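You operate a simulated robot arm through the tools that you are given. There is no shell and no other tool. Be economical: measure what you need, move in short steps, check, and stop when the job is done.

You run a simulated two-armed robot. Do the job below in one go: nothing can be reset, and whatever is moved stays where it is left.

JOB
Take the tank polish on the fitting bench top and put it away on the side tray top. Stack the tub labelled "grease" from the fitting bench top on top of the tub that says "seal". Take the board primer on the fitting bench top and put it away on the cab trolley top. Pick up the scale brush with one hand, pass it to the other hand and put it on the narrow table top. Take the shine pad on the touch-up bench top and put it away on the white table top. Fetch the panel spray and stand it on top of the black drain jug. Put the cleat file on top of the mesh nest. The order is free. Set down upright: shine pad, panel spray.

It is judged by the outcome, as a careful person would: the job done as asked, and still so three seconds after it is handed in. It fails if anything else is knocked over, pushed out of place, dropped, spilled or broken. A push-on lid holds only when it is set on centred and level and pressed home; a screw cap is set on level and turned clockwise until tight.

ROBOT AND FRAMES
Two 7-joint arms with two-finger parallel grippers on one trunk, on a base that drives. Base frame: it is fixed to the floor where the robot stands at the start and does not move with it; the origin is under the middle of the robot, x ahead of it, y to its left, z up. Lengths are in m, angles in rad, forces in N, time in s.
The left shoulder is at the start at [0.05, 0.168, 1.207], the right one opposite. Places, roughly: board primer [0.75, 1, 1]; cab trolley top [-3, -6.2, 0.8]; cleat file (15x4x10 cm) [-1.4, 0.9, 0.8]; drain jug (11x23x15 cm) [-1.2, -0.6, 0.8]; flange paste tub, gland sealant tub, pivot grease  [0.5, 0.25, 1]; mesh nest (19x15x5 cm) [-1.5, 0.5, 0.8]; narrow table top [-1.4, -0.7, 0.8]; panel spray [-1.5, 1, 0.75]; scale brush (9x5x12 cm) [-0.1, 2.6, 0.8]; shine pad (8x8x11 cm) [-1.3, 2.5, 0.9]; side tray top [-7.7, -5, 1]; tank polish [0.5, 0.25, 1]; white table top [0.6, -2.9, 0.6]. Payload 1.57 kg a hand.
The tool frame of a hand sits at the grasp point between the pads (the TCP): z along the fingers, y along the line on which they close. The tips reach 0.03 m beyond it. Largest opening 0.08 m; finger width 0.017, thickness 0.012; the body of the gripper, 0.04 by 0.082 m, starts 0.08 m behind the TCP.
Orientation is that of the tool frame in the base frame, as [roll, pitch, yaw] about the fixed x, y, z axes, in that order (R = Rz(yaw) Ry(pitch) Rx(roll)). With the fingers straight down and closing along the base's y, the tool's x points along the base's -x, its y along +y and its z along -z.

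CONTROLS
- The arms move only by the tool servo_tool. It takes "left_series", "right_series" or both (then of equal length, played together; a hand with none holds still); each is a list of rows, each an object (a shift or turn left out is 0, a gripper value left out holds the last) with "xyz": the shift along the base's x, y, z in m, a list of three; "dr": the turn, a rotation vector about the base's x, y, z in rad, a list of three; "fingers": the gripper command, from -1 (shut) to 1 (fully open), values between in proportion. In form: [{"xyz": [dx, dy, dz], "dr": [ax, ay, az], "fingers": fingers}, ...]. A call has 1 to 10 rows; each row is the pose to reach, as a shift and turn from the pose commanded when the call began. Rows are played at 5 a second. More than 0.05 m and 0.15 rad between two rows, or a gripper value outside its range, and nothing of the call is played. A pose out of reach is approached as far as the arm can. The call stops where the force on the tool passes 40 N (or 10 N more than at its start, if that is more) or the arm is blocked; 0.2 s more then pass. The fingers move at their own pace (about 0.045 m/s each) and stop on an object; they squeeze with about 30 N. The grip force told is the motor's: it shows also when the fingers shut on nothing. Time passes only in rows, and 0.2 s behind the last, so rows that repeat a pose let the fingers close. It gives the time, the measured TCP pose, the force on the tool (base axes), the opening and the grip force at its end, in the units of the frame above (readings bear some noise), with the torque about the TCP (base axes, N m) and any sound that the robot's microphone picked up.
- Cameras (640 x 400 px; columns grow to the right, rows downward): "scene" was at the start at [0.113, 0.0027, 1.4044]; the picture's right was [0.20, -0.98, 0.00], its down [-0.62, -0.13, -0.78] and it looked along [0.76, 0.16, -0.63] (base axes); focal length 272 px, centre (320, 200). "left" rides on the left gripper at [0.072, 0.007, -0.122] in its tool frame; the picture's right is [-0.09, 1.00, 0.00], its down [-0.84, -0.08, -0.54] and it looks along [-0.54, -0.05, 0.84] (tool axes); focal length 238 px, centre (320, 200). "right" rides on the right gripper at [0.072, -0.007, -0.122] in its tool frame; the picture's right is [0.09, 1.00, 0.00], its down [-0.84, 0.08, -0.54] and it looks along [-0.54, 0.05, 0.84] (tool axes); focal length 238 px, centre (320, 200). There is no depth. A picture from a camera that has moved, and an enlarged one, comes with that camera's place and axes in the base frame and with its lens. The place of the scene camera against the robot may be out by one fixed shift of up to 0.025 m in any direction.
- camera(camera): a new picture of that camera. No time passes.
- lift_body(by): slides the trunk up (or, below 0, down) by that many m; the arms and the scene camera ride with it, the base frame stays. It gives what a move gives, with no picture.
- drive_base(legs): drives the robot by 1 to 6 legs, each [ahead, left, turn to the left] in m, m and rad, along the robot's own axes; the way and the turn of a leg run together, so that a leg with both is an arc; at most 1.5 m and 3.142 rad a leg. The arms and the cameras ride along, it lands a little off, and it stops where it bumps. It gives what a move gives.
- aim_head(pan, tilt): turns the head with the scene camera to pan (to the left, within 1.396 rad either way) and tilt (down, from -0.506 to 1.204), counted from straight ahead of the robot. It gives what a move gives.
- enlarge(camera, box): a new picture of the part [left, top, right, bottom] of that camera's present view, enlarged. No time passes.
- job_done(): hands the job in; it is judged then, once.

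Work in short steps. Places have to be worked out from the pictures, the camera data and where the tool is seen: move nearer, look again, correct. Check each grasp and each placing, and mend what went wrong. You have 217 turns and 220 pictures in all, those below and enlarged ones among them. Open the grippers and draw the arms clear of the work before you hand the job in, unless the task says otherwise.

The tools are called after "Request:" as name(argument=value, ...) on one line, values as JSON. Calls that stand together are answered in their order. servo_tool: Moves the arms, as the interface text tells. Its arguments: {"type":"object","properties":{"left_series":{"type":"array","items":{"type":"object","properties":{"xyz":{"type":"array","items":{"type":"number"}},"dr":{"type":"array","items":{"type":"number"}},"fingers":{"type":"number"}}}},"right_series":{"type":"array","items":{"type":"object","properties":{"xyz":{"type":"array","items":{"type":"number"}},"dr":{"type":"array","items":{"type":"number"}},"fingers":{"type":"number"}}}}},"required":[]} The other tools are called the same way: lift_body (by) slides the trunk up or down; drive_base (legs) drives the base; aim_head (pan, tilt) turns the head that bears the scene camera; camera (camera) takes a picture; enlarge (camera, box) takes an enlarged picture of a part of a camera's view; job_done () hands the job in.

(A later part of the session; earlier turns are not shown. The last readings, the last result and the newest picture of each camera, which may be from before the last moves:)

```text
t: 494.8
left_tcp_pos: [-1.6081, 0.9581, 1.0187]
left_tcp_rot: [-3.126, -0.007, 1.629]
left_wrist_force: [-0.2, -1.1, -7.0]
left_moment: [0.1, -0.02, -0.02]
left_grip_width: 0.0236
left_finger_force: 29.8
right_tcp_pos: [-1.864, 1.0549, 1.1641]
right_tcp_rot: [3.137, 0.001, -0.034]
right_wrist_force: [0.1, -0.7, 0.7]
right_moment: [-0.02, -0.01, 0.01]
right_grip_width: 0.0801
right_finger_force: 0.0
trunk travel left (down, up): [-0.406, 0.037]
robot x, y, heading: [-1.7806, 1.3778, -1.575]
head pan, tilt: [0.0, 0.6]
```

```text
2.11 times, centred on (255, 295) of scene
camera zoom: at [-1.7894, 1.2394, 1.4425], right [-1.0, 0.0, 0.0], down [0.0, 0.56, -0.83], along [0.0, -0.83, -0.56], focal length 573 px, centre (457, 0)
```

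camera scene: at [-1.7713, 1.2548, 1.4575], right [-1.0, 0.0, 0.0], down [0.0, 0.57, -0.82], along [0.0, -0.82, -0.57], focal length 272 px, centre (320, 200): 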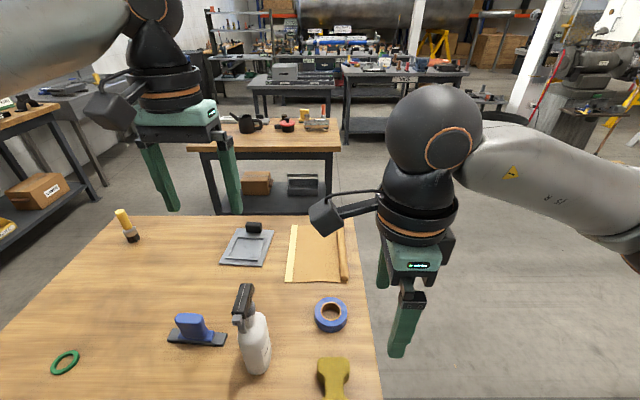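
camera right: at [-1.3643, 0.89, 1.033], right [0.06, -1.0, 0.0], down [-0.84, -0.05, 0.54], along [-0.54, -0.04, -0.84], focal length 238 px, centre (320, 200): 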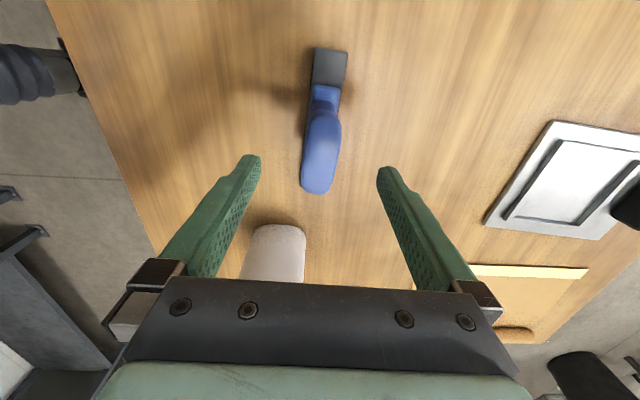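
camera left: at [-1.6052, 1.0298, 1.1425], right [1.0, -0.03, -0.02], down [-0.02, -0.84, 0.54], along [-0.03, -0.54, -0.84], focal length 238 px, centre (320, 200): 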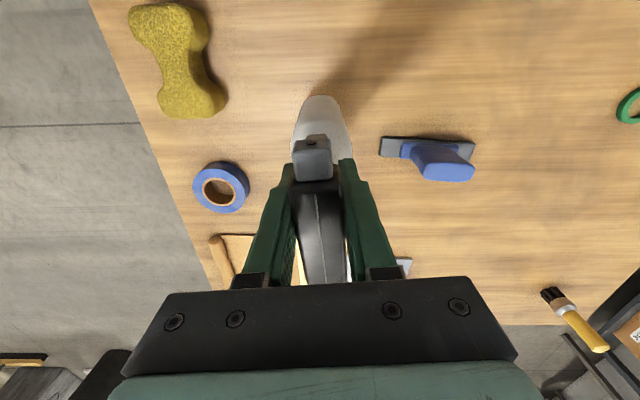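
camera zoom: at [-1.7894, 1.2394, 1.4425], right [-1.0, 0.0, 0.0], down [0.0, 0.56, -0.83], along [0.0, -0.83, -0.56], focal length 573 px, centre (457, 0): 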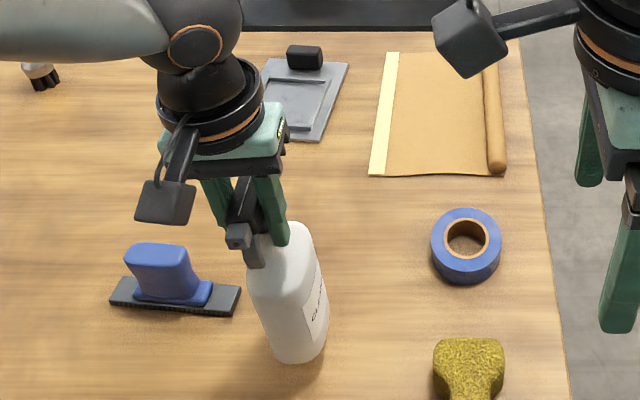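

Held (7 N). Raise it well up and retract, then shift the base left so the right hand can pick the file.

Request:
servo_tool(left_series=[{"xyz": [0, 0, 0.04]}, {"xyz": [0, 0, 0.08]}, {"xyz": [0, 0.02, 0.12]}, {"xyz": [0, 0.05, 0.16]}, {"xyz": [0, 0.08, 0.19]}, {"xyz": [0, 0.12, 0.21]}, {"xyz": [0, 0.15, 0.23]}])

Request:
drive_base(legs=[[0.0, 0.46, 0.0]])

Request:
camera(camera="right")

Request:
camera(camera="scene")

```text
t: 496.4
left_tcp_pos: [-1.6081, 1.111, 1.2489]
left_tcp_rot: [-3.126, -0.005, 1.631]
left_wrist_force: [0.2, -0.8, -7.7]
left_moment: [0.13, 0.0, -0.01]
left_grip_width: 0.0237
left_finger_force: 30.0
right_tcp_pos: [-1.8634, 1.054, 1.1643]
right_tcp_rot: [3.135, 0.001, -0.035]
right_wrist_force: [0.2, 0.8, 0.5]
right_moment: [0.02, 0.01, -0.02]
right_grip_width: 0.0803
right_finger_force: 0.2
trunk travel left (down, up): [-0.406, 0.037]
robot x, y, heading: [-1.7791, 1.3836, -1.577]
head pan, tilt: [0.0, 0.6]
```

```text
t: 499.2
left_tcp_pos: [-1.1448, 1.1118, 1.2472]
left_tcp_rot: [-3.125, -0.004, 1.642]
left_wrist_force: [-0.5, -1.0, -7.2]
left_moment: [0.14, -0.02, 0.0]
left_grip_width: 0.0241
left_finger_force: 30.0
right_tcp_pos: [-1.4, 1.0542, 1.1643]
right_tcp_rot: [3.139, 0.004, -0.025]
right_wrist_force: [0.1, -0.2, -0.4]
right_moment: [-0.04, 0.0, -0.04]
right_grip_width: 0.0801
right_finger_force: 0.0
trunk travel left (down, up): [-0.406, 0.037]
robot x, y, heading: [-1.3176, 1.3824, -1.565]
head pan, tilt: [0.0, 0.6]
```

```text
64 pictures are left
camera right: at [-1.3271, 1.0589, 1.2875], right [0.07, -1.0, 0.0], down [-0.84, -0.05, 0.54], along [-0.54, -0.04, -0.84], focal length 238 px, centre (320, 200)
```

right: 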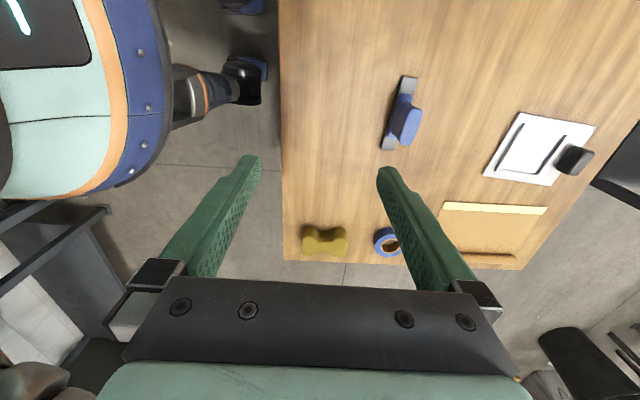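

```text
63 pictures are left
camera scene: at [-1.327, 1.24, 1.4424], right [-1.0, -0.01, 0.0], down [0.0, 0.57, -0.82], along [0.01, -0.82, -0.57], focal length 272 px, centre (320, 200)
```

scene: 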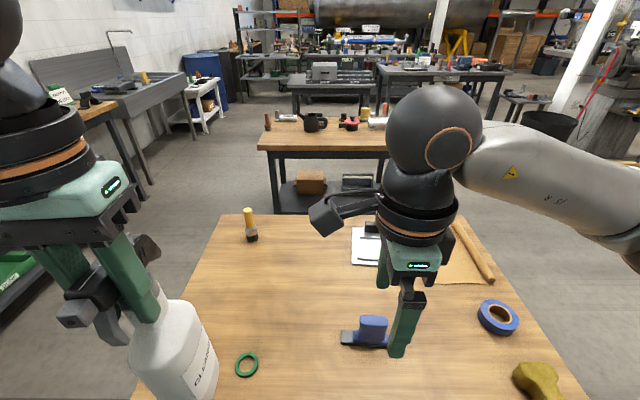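

File at ≈(−1.437,0.883), unchanged. Move the right hand over it and descend to z≈0.88.

Request:
servo_tool(right_series=[{"xyz": [-0.01, -0.045, -0.01]}, {"xyz": [-0.02, -0.09, -0.02]}, {"xyz": [-0.03, -0.13, -0.03]}, {"xyz": [-0.037, -0.17, -0.05]}, {"xyz": [-0.037, -0.17, -0.095]}, {"xyz": [-0.037, -0.17, -0.14]}, {"xyz": [-0.037, -0.17, -0.185]}, {"xyz": [-0.037, -0.17, -0.23]}, {"xyz": [-0.037, -0.17, -0.275]}])

Request:
camera(camera="right")

Request:
enlarge(camera="scene", box=[280, 220, 480, 390])

```text
t: 501.2
left_tcp_pos: [-1.1446, 1.1111, 1.2501]
left_tcp_rot: [-3.126, -0.006, 1.642]
left_wrist_force: [0.0, -0.6, -7.3]
left_moment: [0.1, 0.02, 0.0]
left_grip_width: 0.024
left_finger_force: 30.1
right_tcp_pos: [-1.4354, 0.8876, 0.8868]
right_tcp_rot: [3.137, 0.003, -0.024]
right_wrist_force: [-0.5, 0.1, 0.1]
right_moment: [-0.01, 0.01, -0.03]
right_grip_width: 0.08
right_finger_force: 0.1
trunk travel left (down, up): [-0.406, 0.037]
robot x, y, heading: [-1.3148, 1.3849, -1.57]
head pan, tilt: [0.0, 0.6]
```

```text
62 pictures are left
camera right: at [-1.3632, 0.8924, 1.0113], right [0.07, -1.0, 0.0], down [-0.84, -0.06, 0.54], along [-0.54, -0.04, -0.84], focal length 238 px, centre (320, 200)
```

right: 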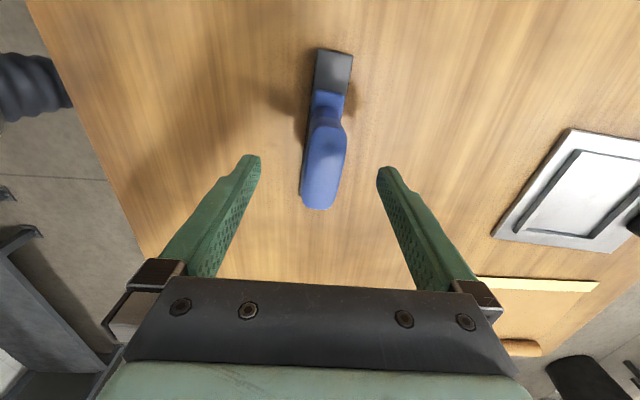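

```text
2.35 times, centred on (380, 305) of scene
camera zoom: at [-1.3275, 1.2397, 1.4425], right [-1.0, -0.01, 0.0], down [0.0, 0.57, -0.82], along [0.01, -0.82, -0.57], focal length 641 px, centre (179, -47)
```

zoom: 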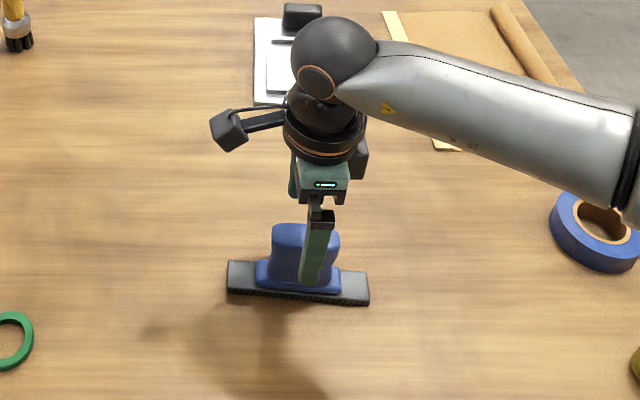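

Handle centred. Descend 5 cm, grip, and lift a little.

Request:
servo_tool(right_series=[{"xyz": [0, -0.002, -0.025], "dr": [0, 0, -0.05]}, {"xyz": [0, -0.002, -0.048], "dr": [0, 0, -0.05]}, {"xyz": [0, -0.002, -0.048], "dr": [0, 0, -0.05], "fingers": -1}, {"xyz": [0, -0.002, -0.048], "dr": [0, 0, -0.05], "fingers": -1}, {"xyz": [0, -0.002, -0.048], "dr": [0, 0, -0.05], "fingers": -1}, {"xyz": [0, -0.002, -0.048], "dr": [0, 0, -0.05], "fingers": -1}, {"xyz": [0, -0.002, -0.035], "dr": [0, 0, -0.05]}, {"xyz": [0, -0.002, -0.01], "dr": [0, 0, -0.05]}, {"xyz": [0, -0.002, 0.02], "dr": [0, 0, -0.05]}])

Request:
camera(camera="right")

Request:
enlarge(camera="scene", box=[280, 220, 480, 390])

```text
t: 503.2
left_tcp_pos: [-1.1456, 1.1109, 1.2479]
left_tcp_rot: [-3.127, -0.007, 1.64]
left_wrist_force: [-0.1, -0.3, -6.2]
left_moment: [0.19, -0.03, 0.0]
left_grip_width: 0.024
left_finger_force: 30.0
right_tcp_pos: [-1.4353, 0.8826, 0.9096]
right_tcp_rot: [3.139, 0.001, -0.075]
right_wrist_force: [-0.2, -0.2, -8.9]
right_moment: [0.01, -0.07, 0.01]
right_grip_width: 0.0279
right_finger_force: 30.3
trunk travel left (down, up): [-0.406, 0.037]
robot x, y, heading: [-1.318, 1.3822, -1.562]
head pan, tilt: [0.0, 0.6]
```

```text
60 pictures are left
camera right: at [-1.3623, 0.8835, 1.0318], right [0.02, -1.0, 0.0], down [-0.84, -0.01, 0.54], along [-0.54, -0.01, -0.84], focal length 238 px, centre (320, 200)
```

right: 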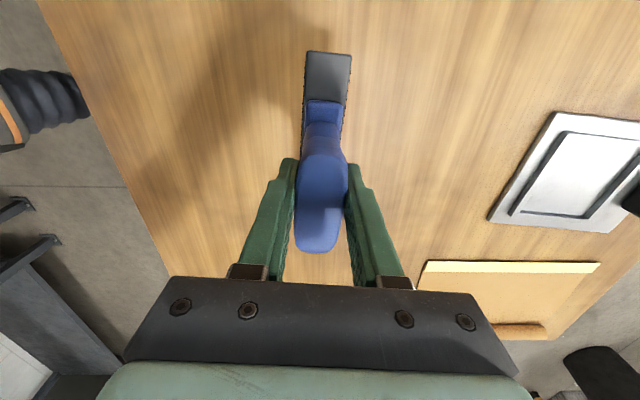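

```text
2.35 times, centred on (380, 305) of scene
camera zoom: at [-1.3274, 1.2395, 1.4424], right [-1.0, -0.01, 0.0], down [0.0, 0.57, -0.82], along [0.01, -0.82, -0.57], focal length 641 px, centre (179, -47)
```

zoom: 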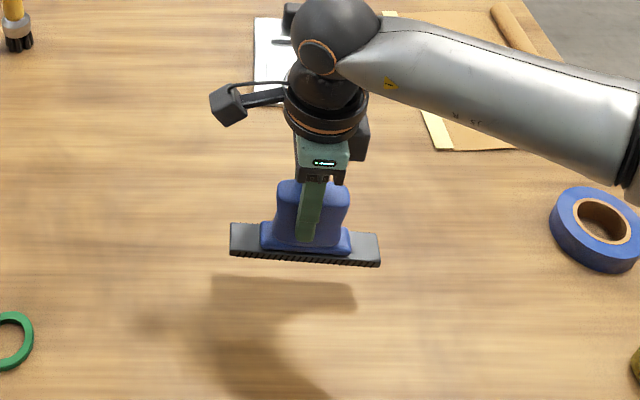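

Held (≈0.9 kg). Raise and retract it, then go round the west end into the gap between the tables (facing −y) for the jug.

Request:
servo_tool(right_series=[{"xyz": [0, 0, 0.045]}, {"xyz": [0, 0, 0.09]}, {"xyz": [0, 0, 0.135]}, {"xyz": [0, 0.01, 0.18]}, {"xyz": [0.01, 0.04, 0.21]}, {"xyz": [0.02, 0.08, 0.23]}, {"xyz": [0.03, 0.12, 0.25]}, {"xyz": [0.03, 0.16, 0.26]}])

Request:
drive_base(legs=[[-0.15, 0.0, 0.0], [0.0, -1.1, 0.0]])

Request:
aim_head(pan=0.3, tilt=0.5)

Request:
camera(camera="scene")

```text
t: 505.0
left_tcp_pos: [-1.1445, 1.1119, 1.2483]
left_tcp_rot: [-3.126, -0.003, 1.637]
left_wrist_force: [0.0, -0.7, -6.9]
left_moment: [0.14, 0.04, -0.01]
left_grip_width: 0.0238
left_finger_force: 30.1
right_tcp_pos: [-1.4081, 1.0431, 1.1703]
right_tcp_rot: [3.137, 0.005, -0.076]
right_wrist_force: [-0.1, -0.1, -9.2]
right_moment: [0.01, -0.06, 0.0]
right_grip_width: 0.0278
right_finger_force: 30.2
trunk travel left (down, up): [-0.406, 0.037]
robot x, y, heading: [-1.3181, 1.3849, -1.559]
head pan, tilt: [0.0, 0.6]
```

```text
t: 511.5
left_tcp_pos: [-2.2053, 1.2501, 1.2492]
left_tcp_rot: [-3.127, -0.005, 1.659]
left_wrist_force: [0.0, 0.6, -6.7]
left_moment: [0.16, 0.0, 0.01]
left_grip_width: 0.024
left_finger_force: 30.1
right_tcp_pos: [-2.4676, 1.1748, 1.1701]
right_tcp_rot: [3.138, 0.001, -0.054]
right_wrist_force: [-0.1, 0.2, -8.8]
right_moment: [0.0, -0.02, -0.01]
right_grip_width: 0.0279
right_finger_force: 29.9
trunk travel left (down, up): [-0.406, 0.037]
robot x, y, heading: [-2.3862, 1.5176, -1.545]
head pan, tilt: [0.0, 0.6]
```

```text
t: 512.3
left_tcp_pos: [-2.206, 1.2491, 1.2497]
left_tcp_rot: [-3.127, -0.007, 1.656]
left_wrist_force: [0.1, 1.1, -7.0]
left_moment: [0.14, 0.0, 0.02]
left_grip_width: 0.0236
left_finger_force: 30.1
right_tcp_pos: [-2.4677, 1.1743, 1.1694]
right_tcp_rot: [3.139, 0.002, -0.057]
right_wrist_force: [-0.4, 0.2, -8.2]
right_moment: [0.02, -0.03, -0.03]
right_grip_width: 0.028
right_finger_force: 29.9
trunk travel left (down, up): [-0.406, 0.037]
robot x, y, heading: [-2.382, 1.5172, -1.544]
head pan, tilt: [0.3, 0.499]
```

```text
58 pictures are left
camera scene: at [-2.3653, 1.3762, 1.4514], right [-0.95, -0.32, 0.0], down [-0.15, 0.45, -0.88], along [0.28, -0.83, -0.48], focal length 272 px, centre (320, 200)
```

scene: 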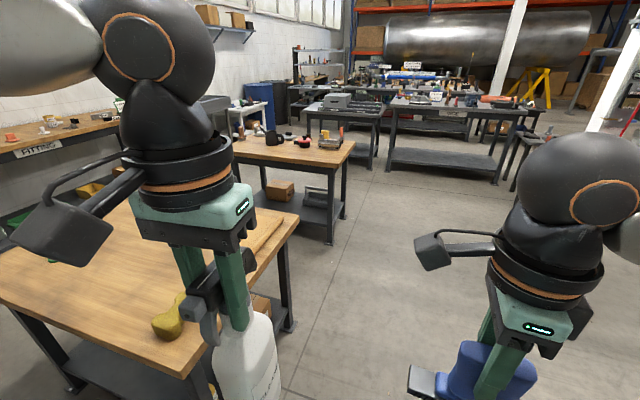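

West side is free. Drive ahead 1.5 to be level with the gap, then look.

Request:
drive_base(legs=[[0.75, 0.0, -0.026], [0.76, 0.0, 0.0]])

Request:
aim_head(pan=1.0, tilt=0.6)

Request:
camera(camera="scene")

```text
t: 520.1
left_tcp_pos: [-2.1917, -0.288, 1.2471]
left_tcp_rot: [-3.125, -0.005, 1.64]
left_wrist_force: [1.5, 1.1, -6.4]
left_moment: [0.12, -0.05, 0.02]
left_grip_width: 0.0239
left_finger_force: 29.9
right_tcp_pos: [-2.4551, -0.3579, 1.1692]
right_tcp_rot: [3.137, 0.003, -0.076]
right_wrist_force: [0.4, 0.6, -9.2]
right_moment: [-0.02, -0.02, -0.02]
right_grip_width: 0.028
right_finger_force: 29.8
trunk travel left (down, up): [-0.406, 0.037]
robot x, y, heading: [-2.3636, -0.0154, -1.562]
head pan, tilt: [0.3, 0.499]
```

```text
t: 521.2
left_tcp_pos: [-2.1929, -0.2871, 1.2489]
left_tcp_rot: [-3.128, -0.005, 1.641]
left_wrist_force: [-0.2, 0.2, -7.6]
left_moment: [0.14, 0.01, 0.01]
left_grip_width: 0.0239
left_finger_force: 29.9
right_tcp_pos: [-2.4545, -0.358, 1.1698]
right_tcp_rot: [3.138, 0.002, -0.075]
right_wrist_force: [-1.8, -0.4, -8.9]
right_moment: [0.01, -0.01, -0.01]
right_grip_width: 0.028
right_finger_force: 29.5
trunk travel left (down, up): [-0.406, 0.037]
robot x, y, heading: [-2.3646, -0.0109, -1.566]
head pan, tilt: [1.0, 0.6]
```

```text
57 pictures are left
camera scene: at [-2.3012, -0.1188, 1.4424], right [-0.54, -0.84, 0.0], down [-0.48, 0.3, -0.82], along [0.7, -0.44, -0.57], focal length 272 px, centre (320, 200)
```

scene: 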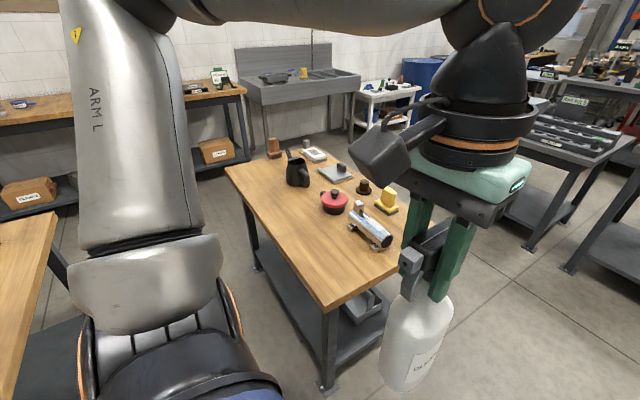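

The gap looks passable. Drive left into it to x≈−1.42 and look at the jug.

Request:
drive_base(legs=[[0.0, 0.5, 0.0], [0.0, 0.45, 0.0]])

Request:
aim_head(pan=0.1, tilt=0.75)

Request:
camera(camera="scene")

Request:
camera(camera="left")

```text
t: 526.5
left_tcp_pos: [-1.238, -0.2822, 1.2479]
left_tcp_rot: [-3.124, -0.006, 1.643]
left_wrist_force: [0.1, 1.2, -6.6]
left_moment: [0.17, -0.02, -0.02]
left_grip_width: 0.0236
left_finger_force: 29.9
right_tcp_pos: [-1.4998, -0.3519, 1.1698]
right_tcp_rot: [3.137, 0.002, -0.075]
right_wrist_force: [0.4, -0.4, -9.0]
right_moment: [0.03, -0.04, 0.02]
right_grip_width: 0.0278
right_finger_force: 30.0
trunk travel left (down, up): [-0.406, 0.037]
robot x, y, heading: [-1.4131, -0.0062, -1.57]
head pan, tilt: [1.0, 0.6]
```

```text
t: 527.7
left_tcp_pos: [-1.2382, -0.2812, 1.2478]
left_tcp_rot: [-3.126, -0.005, 1.641]
left_wrist_force: [-0.1, -0.4, -6.7]
left_moment: [0.15, -0.01, -0.01]
left_grip_width: 0.024
left_finger_force: 30.4
right_tcp_pos: [-1.5012, -0.3514, 1.1703]
right_tcp_rot: [3.137, 0.002, -0.075]
right_wrist_force: [0.8, -1.1, -9.0]
right_moment: [0.0, -0.08, 0.01]
right_grip_width: 0.028
right_finger_force: 29.8
trunk travel left (down, up): [-0.406, 0.037]
robot x, y, heading: [-1.4156, -0.0084, -1.559]
head pan, tilt: [0.099, 0.75]
```

```text
56 pictures are left
camera scene: at [-1.4128, -0.1479, 1.4295], right [-0.99, -0.11, 0.0], down [-0.07, 0.68, -0.73], along [0.08, -0.73, -0.68], focal length 272 px, centre (320, 200)
```

scene: 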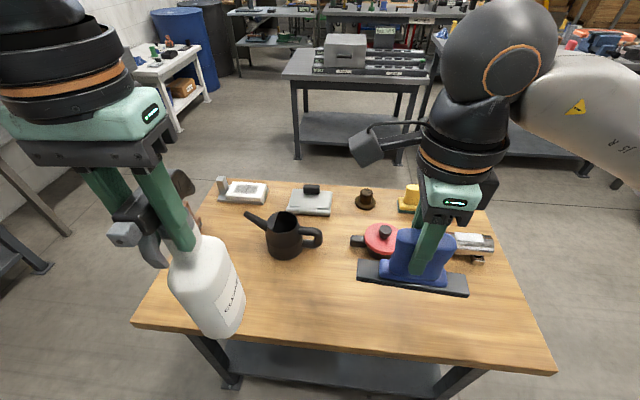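

```text
55 pictures are left
camera left: at [-1.2352, -0.2106, 1.3708], right [1.0, -0.02, -0.02], down [-0.01, -0.84, 0.54], along [-0.03, -0.54, -0.84], focal length 238 px, centre (320, 200)
```

left: 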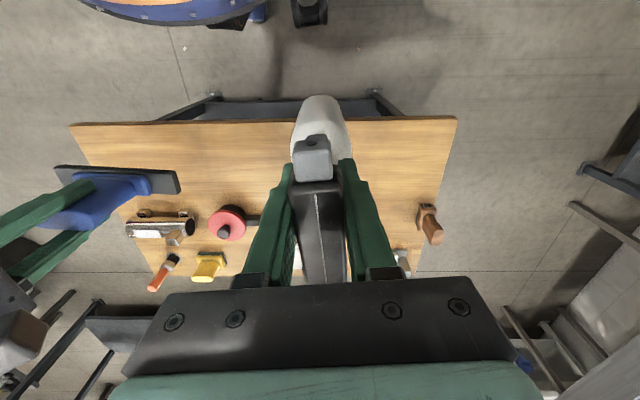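

I zoom on the jug to see its top.

Request:
enlarge(camera="scene", box=[220, 180, 360, 280])

```text
4.00 times, centred on (290, 230) of scene
camera zoom: at [-1.4128, -0.1479, 1.4295], right [-0.99, -0.11, 0.0], down [-0.07, 0.68, -0.73], along [0.08, -0.73, -0.68], focal length 1089 px, centre (440, 80)
```

zoom: 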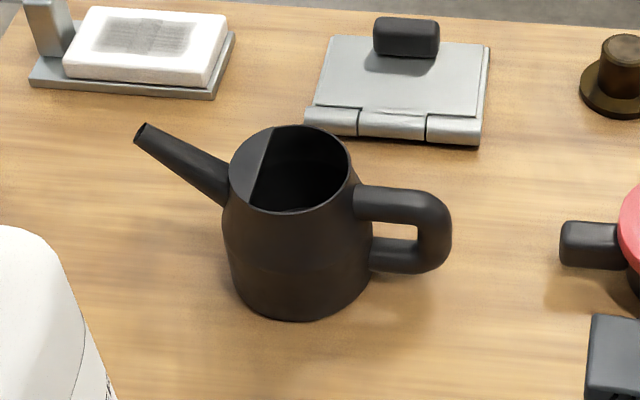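

The jug's rim is ~8–9 cm with a partly covered opening, so centring matters. I zoom on the bottle's base to compare sizes.

Request:
enlarge(camera="scene", box=[140, 210, 280, 350])

```text
2.86 times, centred on (210, 280) of scene
camera zoom: at [-1.4128, -0.1479, 1.4295], right [-0.99, -0.11, 0.0], down [-0.07, 0.68, -0.73], along [0.08, -0.73, -0.68], focal length 778 px, centre (634, -29)
```

zoom: 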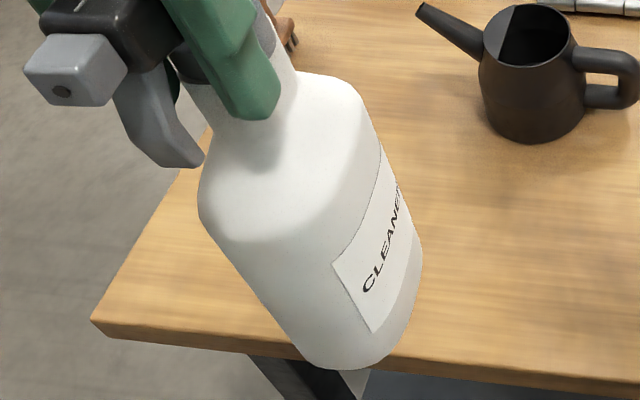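

Bottle base ≈8 cm vs rim ≈8.2 cm with cover on the spout (+x) side; rim centre ≈(−1.246,−0.642), z≈0.875. I reposition so the jug is ~0.25 to the left of the robot, then bring the bottle over.

Request:
drive_base(legs=[[0.1, -0.08, 0.0]])

Request:
servo_tool(left_series=[{"xyz": [0.015, -0.045, 0]}, {"xyz": [0.03, -0.09, 0]}, {"xyz": [0.045, -0.135, 0]}, {"xyz": [0.06, -0.18, 0]}, {"xyz": [0.075, -0.22, 0]}, {"xyz": [0.08, -0.255, 0]}])

Request:
camera(camera="scene")

```text
t: 529.0
left_tcp_pos: [-1.3162, -0.3838, 1.2476]
left_tcp_rot: [-3.128, -0.006, 1.643]
left_wrist_force: [-0.5, -0.3, -8.0]
left_moment: [0.12, -0.02, 0.01]
left_grip_width: 0.0239
left_finger_force: 29.7
right_tcp_pos: [-1.5791, -0.4543, 1.169]
right_tcp_rot: [3.14, 0.002, -0.073]
right_wrist_force: [-0.7, -0.6, -8.5]
right_moment: [0.03, -0.02, 0.0]
right_grip_width: 0.0281
right_finger_force: 29.9
trunk travel left (down, up): [-0.406, 0.037]
robot x, y, heading: [-1.4904, -0.1131, -1.566]
head pan, tilt: [0.099, 0.75]
```

```text
t: 530.4
left_tcp_pos: [-1.2341, -0.6252, 1.2452]
left_tcp_rot: [-3.129, -0.008, 1.642]
left_wrist_force: [0.5, 0.6, -6.8]
left_moment: [0.13, 0.0, -0.01]
left_grip_width: 0.0239
left_finger_force: 30.3
left hand out of reach, approached as far as the arm can: row 6
right_tcp_pos: [-1.5777, -0.4539, 1.1699]
right_tcp_rot: [3.14, 0.003, -0.073]
right_wrist_force: [-0.3, -0.3, -8.9]
right_moment: [-0.01, -0.03, -0.01]
right_grip_width: 0.0277
right_finger_force: 29.9
trunk travel left (down, up): [-0.406, 0.037]
robot x, y, heading: [-1.4893, -0.1102, -1.558]
head pan, tilt: [0.099, 0.75]
```

```text
52 pictures are left
camera scene: at [-1.4914, -0.25, 1.4294], right [-0.99, -0.11, 0.0], down [-0.07, 0.68, -0.73], along [0.08, -0.73, -0.68], focal length 272 px, centre (320, 200)
```

scene: 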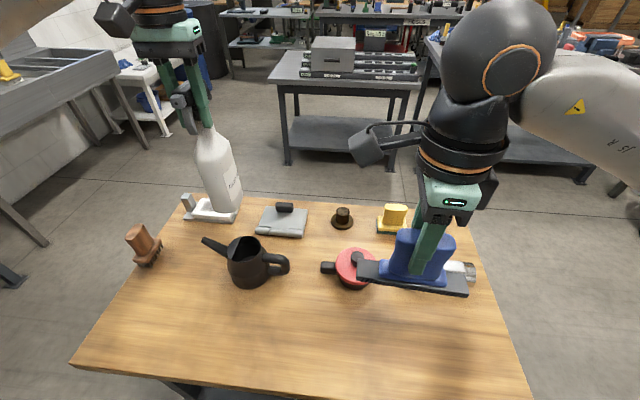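

The bottle is above the table near the jug; zoom for relative alignment.

Request:
enlarge(camera="scene", box=[160, 110, 320, 290])

```text
2.22 times, centred on (240, 200) of scene
camera zoom: at [-1.4914, -0.25, 1.4294], right [-0.99, -0.11, 0.0], down [-0.07, 0.68, -0.73], along [0.08, -0.73, -0.68], focal length 605 px, centre (498, 200)
```

zoom: 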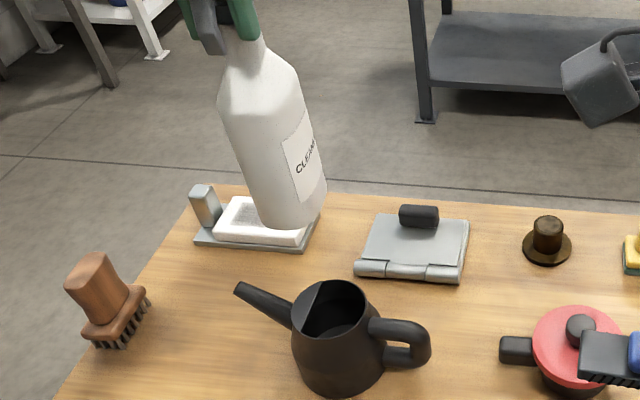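

I zoom tighter onto the jug's rim for precise geometry.

Request:
enlarge(camera="scene", box=[210, 225, 300, 295])

```text
5.71 times, centred on (255, 260) of scene
camera zoom: at [-1.4914, -0.25, 1.4294], right [-0.99, -0.11, 0.0], down [-0.07, 0.68, -0.73], along [0.08, -0.73, -0.68], focal length 1556 px, centre (691, -143)
```

zoom: 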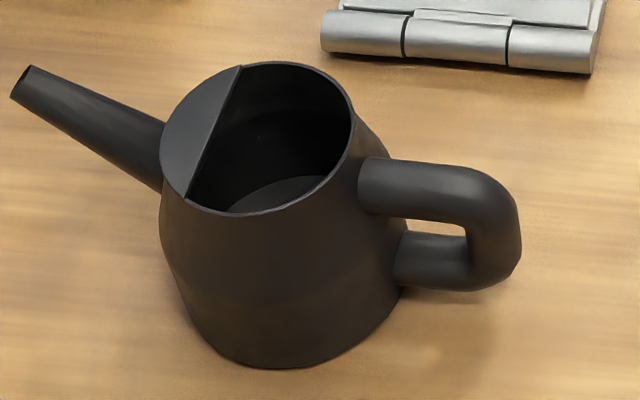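

Geometry is clear: thin rim with a cover on the spout side. I'll aim the bottle ~1.3 cm toward +y and slightly toward the cover so rim plus cover carry it. First I lower to ~2 cm above the rim to compare directly.

Request:
servo_tool(left_series=[{"xyz": [-0.004, 0, -0.03]}, {"xyz": [-0.008, 0, -0.06]}, {"xyz": [-0.008, 0, -0.085]}, {"xyz": [-0.008, 0, -0.1]}])

Request:
enlarge(camera="scene", box=[190, 180, 310, 290])

```text
t: 531.4
left_tcp_pos: [-1.2444, -0.6233, 1.1472]
left_tcp_rot: [-3.125, -0.005, 1.642]
left_wrist_force: [0.1, 0.6, -7.4]
left_moment: [0.15, 0.01, -0.03]
left_grip_width: 0.0239
left_finger_force: 29.7
right_tcp_pos: [-1.5779, -0.4538, 1.1702]
right_tcp_rot: [3.141, 0.004, -0.071]
right_wrist_force: [0.3, 0.6, -8.2]
right_moment: [0.01, -0.07, -0.01]
right_grip_width: 0.028
right_finger_force: 30.2
trunk travel left (down, up): [-0.406, 0.037]
robot x, y, heading: [-1.4887, -0.1137, -1.569]
head pan, tilt: [0.099, 0.75]
```

```text
3.64 times, centred on (250, 235) of scene
camera zoom: at [-1.4915, -0.2499, 1.4295], right [-0.99, -0.11, 0.0], down [-0.07, 0.68, -0.73], along [0.08, -0.73, -0.68], focal length 990 px, centre (574, 73)
```

zoom: 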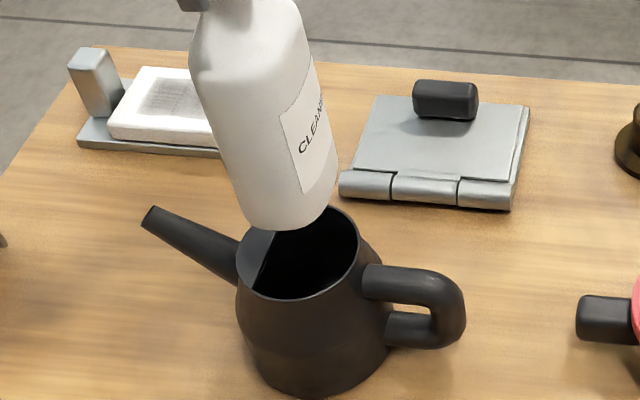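

The bottle's base sits ~3.5 cm above the rim and appears ~2 cm too far in −y. I shift +y 1 cm and lower another 2 cm, then compare again.

Request:
servo_tool(left_series=[{"xyz": [0.003, 0.006, -0.007]}, {"xyz": [0.004, 0.01, -0.014]}, {"xyz": [0.004, 0.01, -0.02]}])

Request:
enlarge(camera="scene", box=[190, 180, 310, 290])

```text
t: 532.2
left_tcp_pos: [-1.2408, -0.6144, 1.1268]
left_tcp_rot: [-3.125, -0.007, 1.643]
left_wrist_force: [-0.2, -0.4, -7.3]
left_moment: [0.14, 0.0, 0.01]
left_grip_width: 0.0241
left_finger_force: 30.1
right_tcp_pos: [-1.5789, -0.4537, 1.1709]
right_tcp_rot: [3.14, 0.003, -0.071]
right_wrist_force: [-0.3, 0.8, -9.0]
right_moment: [0.02, -0.02, -0.01]
right_grip_width: 0.0275
right_finger_force: 30.2
trunk travel left (down, up): [-0.406, 0.037]
robot x, y, heading: [-1.4941, -0.1145, -1.561]
head pan, tilt: [0.099, 0.75]
```

```text
3.64 times, centred on (250, 235) of scene
camera zoom: at [-1.4914, -0.25, 1.4295], right [-0.99, -0.11, 0.0], down [-0.07, 0.68, -0.73], along [0.08, -0.73, -0.68], focal length 990 px, centre (574, 73)
```

zoom: 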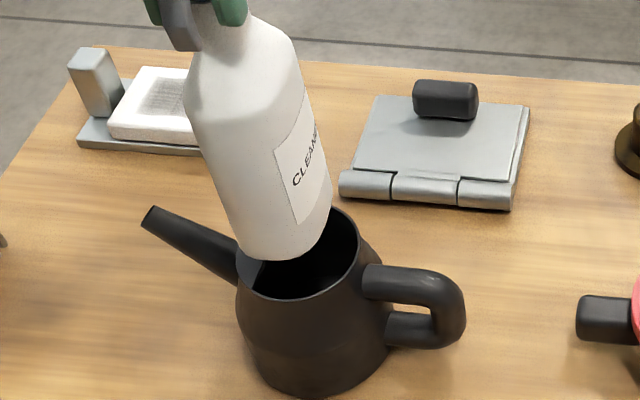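

Offset relative to the rim now ≈(+0.007,−0.012), as wanted mirrored. I lower gently to contact with a 3 mm −x correction, then re-evaluate before release.

Request:
servo_tool(left_series=[{"xyz": [-0.003, 0, -0.003]}, {"xyz": [-0.003, 0, -0.006]}, {"xyz": [-0.003, 0, -0.009]}, {"xyz": [-0.003, 0, -0.012]}])

Request:
enlarge(camera="scene", box=[190, 180, 310, 290])

```text
t: 533.2
left_tcp_pos: [-1.2426, -0.6144, 1.1143]
left_tcp_rot: [-3.126, -0.005, 1.642]
left_wrist_force: [-0.2, -1.1, -7.1]
left_moment: [0.14, -0.04, 0.02]
left_grip_width: 0.024
left_finger_force: 30.0
right_tcp_pos: [-1.5782, -0.4538, 1.17]
right_tcp_rot: [3.141, 0.004, -0.072]
right_wrist_force: [0.4, 0.1, -9.0]
right_moment: [-0.01, -0.06, -0.01]
right_grip_width: 0.0281
right_finger_force: 30.0
trunk travel left (down, up): [-0.406, 0.037]
robot x, y, heading: [-1.4901, -0.1111, -1.563]
head pan, tilt: [0.099, 0.75]
```

```text
3.64 times, centred on (250, 235) of scene
camera zoom: at [-1.4914, -0.2499, 1.4295], right [-0.99, -0.11, 0.0], down [-0.07, 0.68, -0.73], along [0.08, -0.73, -0.68], focal length 990 px, centre (574, 73)
```

zoom: 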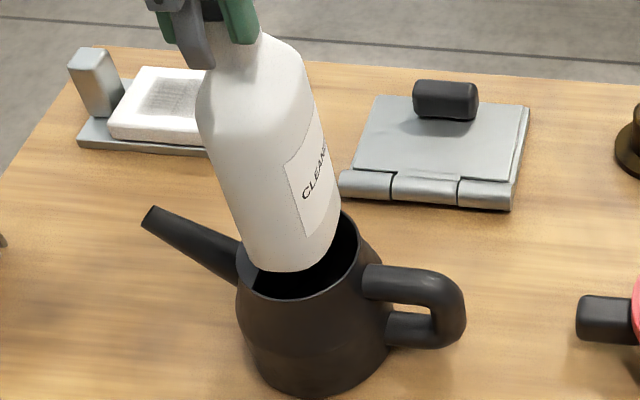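

No contact yet; continue down gently.

Request:
servo_tool(left_series=[{"xyz": [0, 0, -0.003]}, {"xyz": [0, 0, -0.006]}, {"xyz": [0, 0, -0.009]}])

Request:
enlarge(camera="scene", box=[190, 180, 310, 290])

```text
t: 534.0
left_tcp_pos: [-1.2427, -0.6155, 1.1061]
left_tcp_rot: [-3.126, -0.005, 1.643]
left_wrist_force: [-0.2, -0.6, -6.4]
left_moment: [0.15, 0.0, 0.02]
left_grip_width: 0.0238
left_finger_force: 29.8
right_tcp_pos: [-1.5783, -0.4521, 1.1691]
right_tcp_rot: [3.139, 0.005, -0.071]
right_wrist_force: [-0.3, 0.0, -9.1]
right_moment: [-0.02, -0.07, 0.02]
right_grip_width: 0.0278
right_finger_force: 30.0
trunk travel left (down, up): [-0.406, 0.037]
robot x, y, heading: [-1.4906, -0.1123, -1.565]
head pan, tilt: [0.099, 0.75]
```

```text
3.64 times, centred on (250, 235) of scene
camera zoom: at [-1.4915, -0.25, 1.4295], right [-0.99, -0.11, 0.0], down [-0.07, 0.68, -0.73], along [0.08, -0.73, -0.68], focal length 990 px, centre (574, 73)
```

zoom: 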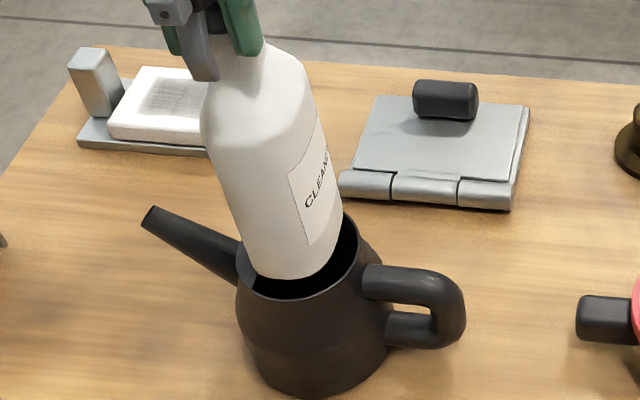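

The base is smaller than the opening (≈7.2 vs 8.4 cm), so I shift to rest on cover plus front rim: target offset (+0.01,+0.022) from rim centre. Raise 1 cm, shift (+0.010,+0.028), and check.

Request:
servo_tool(left_series=[{"xyz": [0, 0, 0.01]}, {"xyz": [0.005, 0.014, 0.01]}, {"xyz": [0.01, 0.028, 0.01]}, {"xyz": [0.01, 0.028, 0.005]}])

Request:
enlarge(camera="scene", box=[190, 190, 310, 300])

```text
t: 535.0
left_tcp_pos: [-1.2325, -0.5884, 1.1099]
left_tcp_rot: [-3.127, -0.005, 1.643]
left_wrist_force: [-0.4, -0.3, -6.9]
left_moment: [0.15, 0.0, 0.01]
left_grip_width: 0.0237
left_finger_force: 30.5
right_tcp_pos: [-1.578, -0.4546, 1.1696]
right_tcp_rot: [3.139, 0.004, -0.071]
right_wrist_force: [0.6, -0.3, -8.0]
right_moment: [0.01, -0.04, 0.02]
right_grip_width: 0.0278
right_finger_force: 30.3
trunk travel left (down, up): [-0.406, 0.037]
robot x, y, heading: [-1.4924, -0.1103, -1.563]
head pan, tilt: [0.099, 0.75]
```

```text
3.64 times, centred on (250, 245) of scene
camera zoom: at [-1.4915, -0.2502, 1.4294], right [-0.99, -0.11, 0.0], down [-0.07, 0.68, -0.73], along [0.08, -0.73, -0.68], focal length 990 px, centre (574, 36)
```

zoom: 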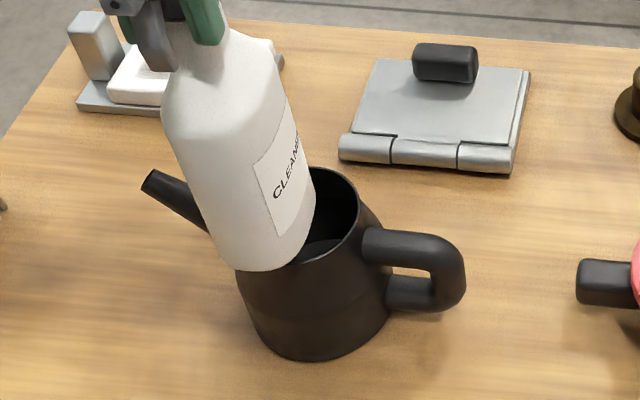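

Now offset ≈(+0.013,+0.02) — good. Lower to contact.

Request:
servo_tool(left_series=[{"xyz": [-0.003, 0, -0.004]}, {"xyz": [-0.003, 0, -0.007]}, {"xyz": [-0.003, 0, -0.01]}, {"xyz": [-0.003, 0, -0.013]}, {"xyz": [-0.003, 0, -0.016]}])

Request:
enlarge(camera="scene", box=[190, 190, 310, 300])

```text
t: 536.2
left_tcp_pos: [-1.236, -0.5875, 1.0949]
left_tcp_rot: [-3.126, -0.006, 1.642]
left_wrist_force: [-0.1, -0.2, -7.1]
left_moment: [0.13, -0.03, 0.02]
left_grip_width: 0.0239
left_finger_force: 30.2
right_tcp_pos: [-1.5794, -0.454, 1.1698]
right_tcp_rot: [3.141, 0.003, -0.072]
right_wrist_force: [-0.7, -0.1, -8.2]
right_moment: [-0.02, -0.02, 0.02]
right_grip_width: 0.0281
right_finger_force: 30.1
trunk travel left (down, up): [-0.406, 0.037]
robot x, y, heading: [-1.4919, -0.1102, -1.56]
head pan, tilt: [0.099, 0.75]
```

```text
3.64 times, centred on (250, 245) of scene
camera zoom: at [-1.4914, -0.2499, 1.4295], right [-0.99, -0.11, 0.0], down [-0.07, 0.68, -0.73], along [0.08, -0.73, -0.68], focal length 990 px, centre (574, 36)
```

zoom: 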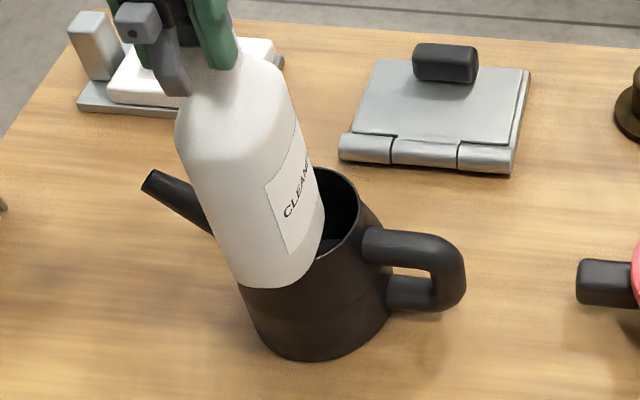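

Still above the rim; since lowering makes the apparent offset grow, I shift −y 1 cm and continue down to contact.

Request:
servo_tool(left_series=[{"xyz": [0, -0.005, 0]}, {"xyz": [0, -0.01, 0]}, {"xyz": [0, -0.01, -0.004]}, {"xyz": [0, -0.01, -0.008]}, {"xyz": [0, -0.01, -0.012]}])

Request:
enlarge(camera="scene", box=[190, 190, 310, 300])

```text
t: 537.4
left_tcp_pos: [-1.2372, -0.5963, 1.085]
left_tcp_rot: [-3.127, -0.003, 1.642]
left_wrist_force: [0.8, 0.5, -0.6]
left_moment: [0.25, -0.27, 0.05]
left_grip_width: 0.024
left_finger_force: 30.0
right_tcp_pos: [-1.579, -0.4521, 1.169]
right_tcp_rot: [3.138, 0.004, -0.072]
right_wrist_force: [-0.2, -0.2, -9.9]
right_moment: [-0.02, -0.06, -0.01]
right_grip_width: 0.028
right_finger_force: 30.1
trunk travel left (down, up): [-0.406, 0.037]
robot x, y, heading: [-1.4914, -0.1116, -1.56]
head pan, tilt: [0.099, 0.75]
```

```text
3.64 times, centred on (250, 245) of scene
camera zoom: at [-1.4917, -0.2491, 1.4297], right [-0.99, -0.11, 0.0], down [-0.07, 0.68, -0.73], along [0.08, -0.73, -0.68], focal length 990 px, centre (574, 36)
```

zoom: 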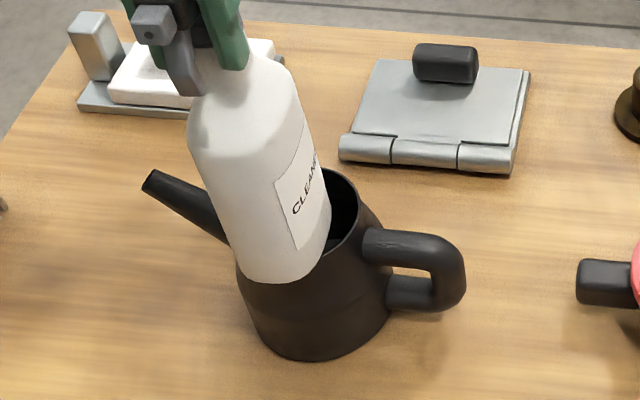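

Contact (bottle weight now carried) with offset ≈(0.003,0.023); cover and front rim support it with good margin. Seat 2 mm more, then open slightly and check for tilt.

Request:
servo_tool(left_series=[{"xyz": [0, 0, -0.002]}, {"xyz": [0, 0, -0.002], "fingers": -0.25}, {"xyz": [0, 0, -0.002], "fingers": -0.2}, {"xyz": [0, 0, -0.002], "fingers": -0.15}, {"xyz": [0, 0, -0.002], "fingers": -0.1}, {"xyz": [0, 0, -0.002], "fingers": -0.1}])

Request:
enlarge(camera="scene", box=[180, 150, 310, 300])

```text
t: 538.8
left_tcp_pos: [-1.2366, -0.5977, 1.0825]
left_tcp_rot: [-3.127, -0.007, 1.643]
left_wrist_force: [0.2, -0.2, -0.9]
left_moment: [0.01, 0.02, 0.05]
left_grip_width: 0.0361
left_finger_force: 0.0
right_tcp_pos: [-1.5792, -0.4537, 1.1691]
right_tcp_rot: [3.137, 0.004, -0.074]
right_wrist_force: [-0.6, -0.1, -8.0]
right_moment: [0.04, -0.05, 0.01]
right_grip_width: 0.0281
right_finger_force: 29.7
trunk travel left (down, up): [-0.406, 0.037]
robot x, y, heading: [-1.4931, -0.11, -1.557]
head pan, tilt: [0.099, 0.75]
```

```text
2.67 times, centred on (245, 225) of scene
camera zoom: at [-1.4918, -0.2492, 1.4296], right [-0.99, -0.11, 0.0], down [-0.07, 0.68, -0.73], along [0.08, -0.73, -0.68], focal length 726 px, centre (520, 133)
```

zoom: 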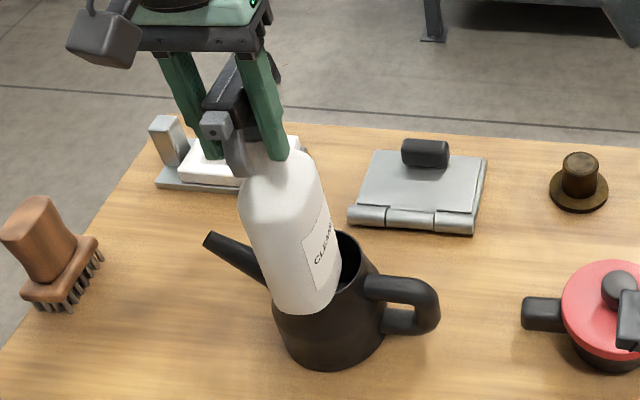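

It stands freely. I open fully, wait, and rise straight up, then recheck.

Request:
servo_tool(left_series=[{"xyz": [0, 0, 0], "fingers": 0.5}, {"xyz": [0, 0, 0], "fingers": 0.9}, {"xyz": [0, 0, 0], "fingers": 0.9}, {"xyz": [0, 0, 0.02]}, {"xyz": [0, 0, 0.05]}, {"xyz": [0, 0, 0.08]}, {"xyz": [0, 0, 0.11]}, {"xyz": [0, 0, 0.14]}, {"xyz": [0, 0.01, 0.17]}])

Request:
enlarge(camera="scene", box=[150, 120, 320, 300])

Request:
camera(camera="left")

```text
t: 540.8
left_tcp_pos: [-1.2362, -0.5856, 1.2519]
left_tcp_rot: [-3.126, -0.006, 1.64]
left_wrist_force: [-0.2, -0.1, 0.3]
left_moment: [0.01, -0.03, 0.04]
left_grip_width: 0.0761
left_finger_force: 0.0
right_tcp_pos: [-1.5781, -0.4519, 1.1699]
right_tcp_rot: [3.137, 0.002, -0.073]
right_wrist_force: [-0.3, 0.2, -9.0]
right_moment: [-0.03, -0.02, -0.02]
right_grip_width: 0.0279
right_finger_force: 29.9
trunk travel left (down, up): [-0.406, 0.037]
robot x, y, heading: [-1.492, -0.1127, -1.564]
head pan, tilt: [0.099, 0.75]
```

```text
2.22 times, centred on (235, 210) of scene
camera zoom: at [-1.492, -0.2486, 1.4296], right [-0.99, -0.11, 0.0], down [-0.07, 0.68, -0.73], along [0.08, -0.73, -0.68], focal length 605 px, centre (509, 178)
```

zoom: 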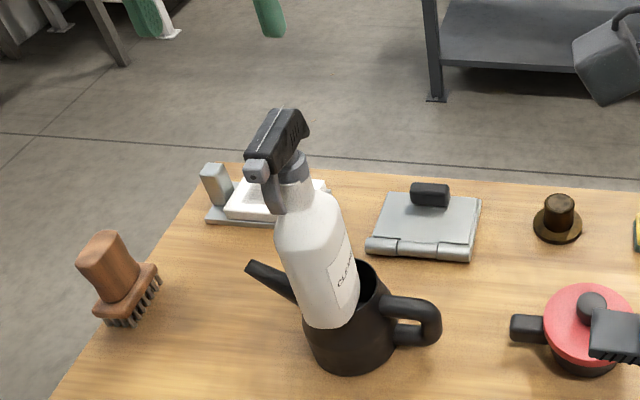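

```text
40 pictures are left
camera left: at [-1.2335, -0.5147, 1.3742], right [1.0, -0.02, -0.02], down [-0.01, -0.84, 0.54], along [-0.02, -0.54, -0.84], focal length 238 px, centre (320, 200)
```

left: 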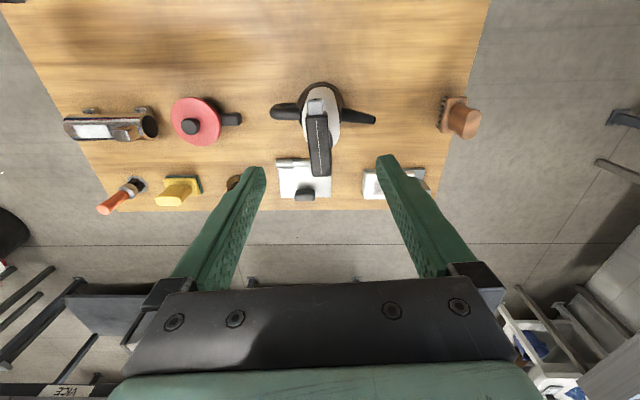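

The spray stands upright on the jug. I retract the left hand clear and leave the gap westward before turning around for the nest.

Request:
servo_tool(left_series=[{"xyz": [0, 0.03, 0.02]}, {"xyz": [0, 0.07, 0.03]}, {"xyz": [0, 0.11, 0.03]}, {"xyz": [0, 0.15, 0.03]}, {"xyz": [0, 0.19, 0.03]}, {"xyz": [0, 0.23, 0.03]}])

Request:
drive_base(legs=[[-0.1, 0.0, 0.0], [0.0, -0.95, 0.0], [0.0, 0.0, 3.13]])

Request:
aim_head(pan=-0.7, tilt=0.5)

Request:
camera(camera="scene")

```text
t: 542.2
left_tcp_pos: [-1.2387, -0.3547, 1.2808]
left_tcp_rot: [-3.125, -0.006, 1.642]
left_wrist_force: [-0.1, 0.2, -0.6]
left_moment: [0.0, 0.0, -0.01]
left_grip_width: 0.0758
left_finger_force: 0.0
right_tcp_pos: [-1.5782, -0.4518, 1.17]
right_tcp_rot: [3.139, 0.003, -0.07]
right_wrist_force: [-1.0, 0.5, -8.0]
right_moment: [0.0, -0.11, 0.03]
right_grip_width: 0.028
right_finger_force: 30.1
trunk travel left (down, up): [-0.406, 0.037]
robot x, y, heading: [-1.4902, -0.1128, -1.563]
head pan, tilt: [0.099, 0.75]
```

```text
t: 555.4
left_tcp_pos: [-2.7132, 0.1941, 1.2806]
left_tcp_rot: [-3.126, -0.005, -1.425]
left_wrist_force: [0.5, 0.3, -0.1]
left_moment: [-0.02, 0.05, -0.03]
left_grip_width: 0.0759
left_finger_force: 0.1
right_tcp_pos: [-2.3809, 0.3155, 1.1695]
right_tcp_rot: [3.137, 0.003, -3.137]
right_wrist_force: [-0.5, -0.1, -8.6]
right_moment: [-0.03, 0.06, -0.01]
right_grip_width: 0.0279
right_finger_force: 30.3
trunk travel left (down, up): [-0.406, 0.037]
robot x, y, heading: [-2.4458, -0.0344, 1.658]
head pan, tilt: [0.099, 0.75]
```

```text
t: 556.5
left_tcp_pos: [-2.7139, 0.1945, 1.2807]
left_tcp_rot: [-3.126, -0.004, -1.424]
left_wrist_force: [0.5, -0.8, -0.1]
left_moment: [0.02, 0.01, 0.03]
left_grip_width: 0.0761
left_finger_force: 0.0
right_tcp_pos: [-2.3815, 0.3164, 1.1707]
right_tcp_rot: [3.136, 0.004, -3.14]
right_wrist_force: [0.6, -0.1, -8.5]
right_moment: [0.0, 0.04, 0.01]
right_grip_width: 0.0278
right_finger_force: 29.7
trunk travel left (down, up): [-0.406, 0.037]
robot x, y, heading: [-2.4498, -0.035, 1.659]
head pan, tilt: [-0.7, 0.499]
```

```text
39 pictures are left
camera scene: at [-2.4061, 0.069, 1.4515], right [0.82, -0.58, 0.0], down [-0.28, -0.39, -0.88], along [0.51, 0.72, -0.48], focal length 272 px, centre (320, 200)
```

scene: 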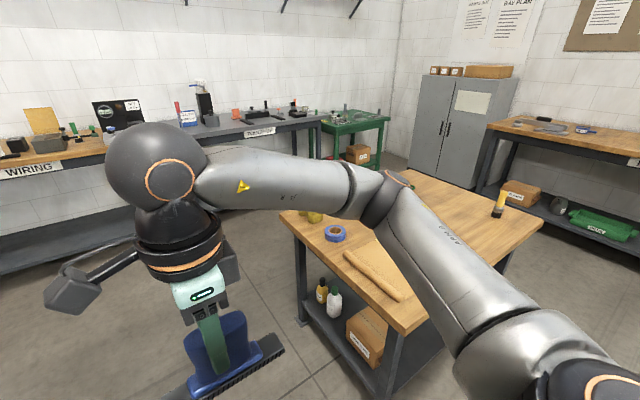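

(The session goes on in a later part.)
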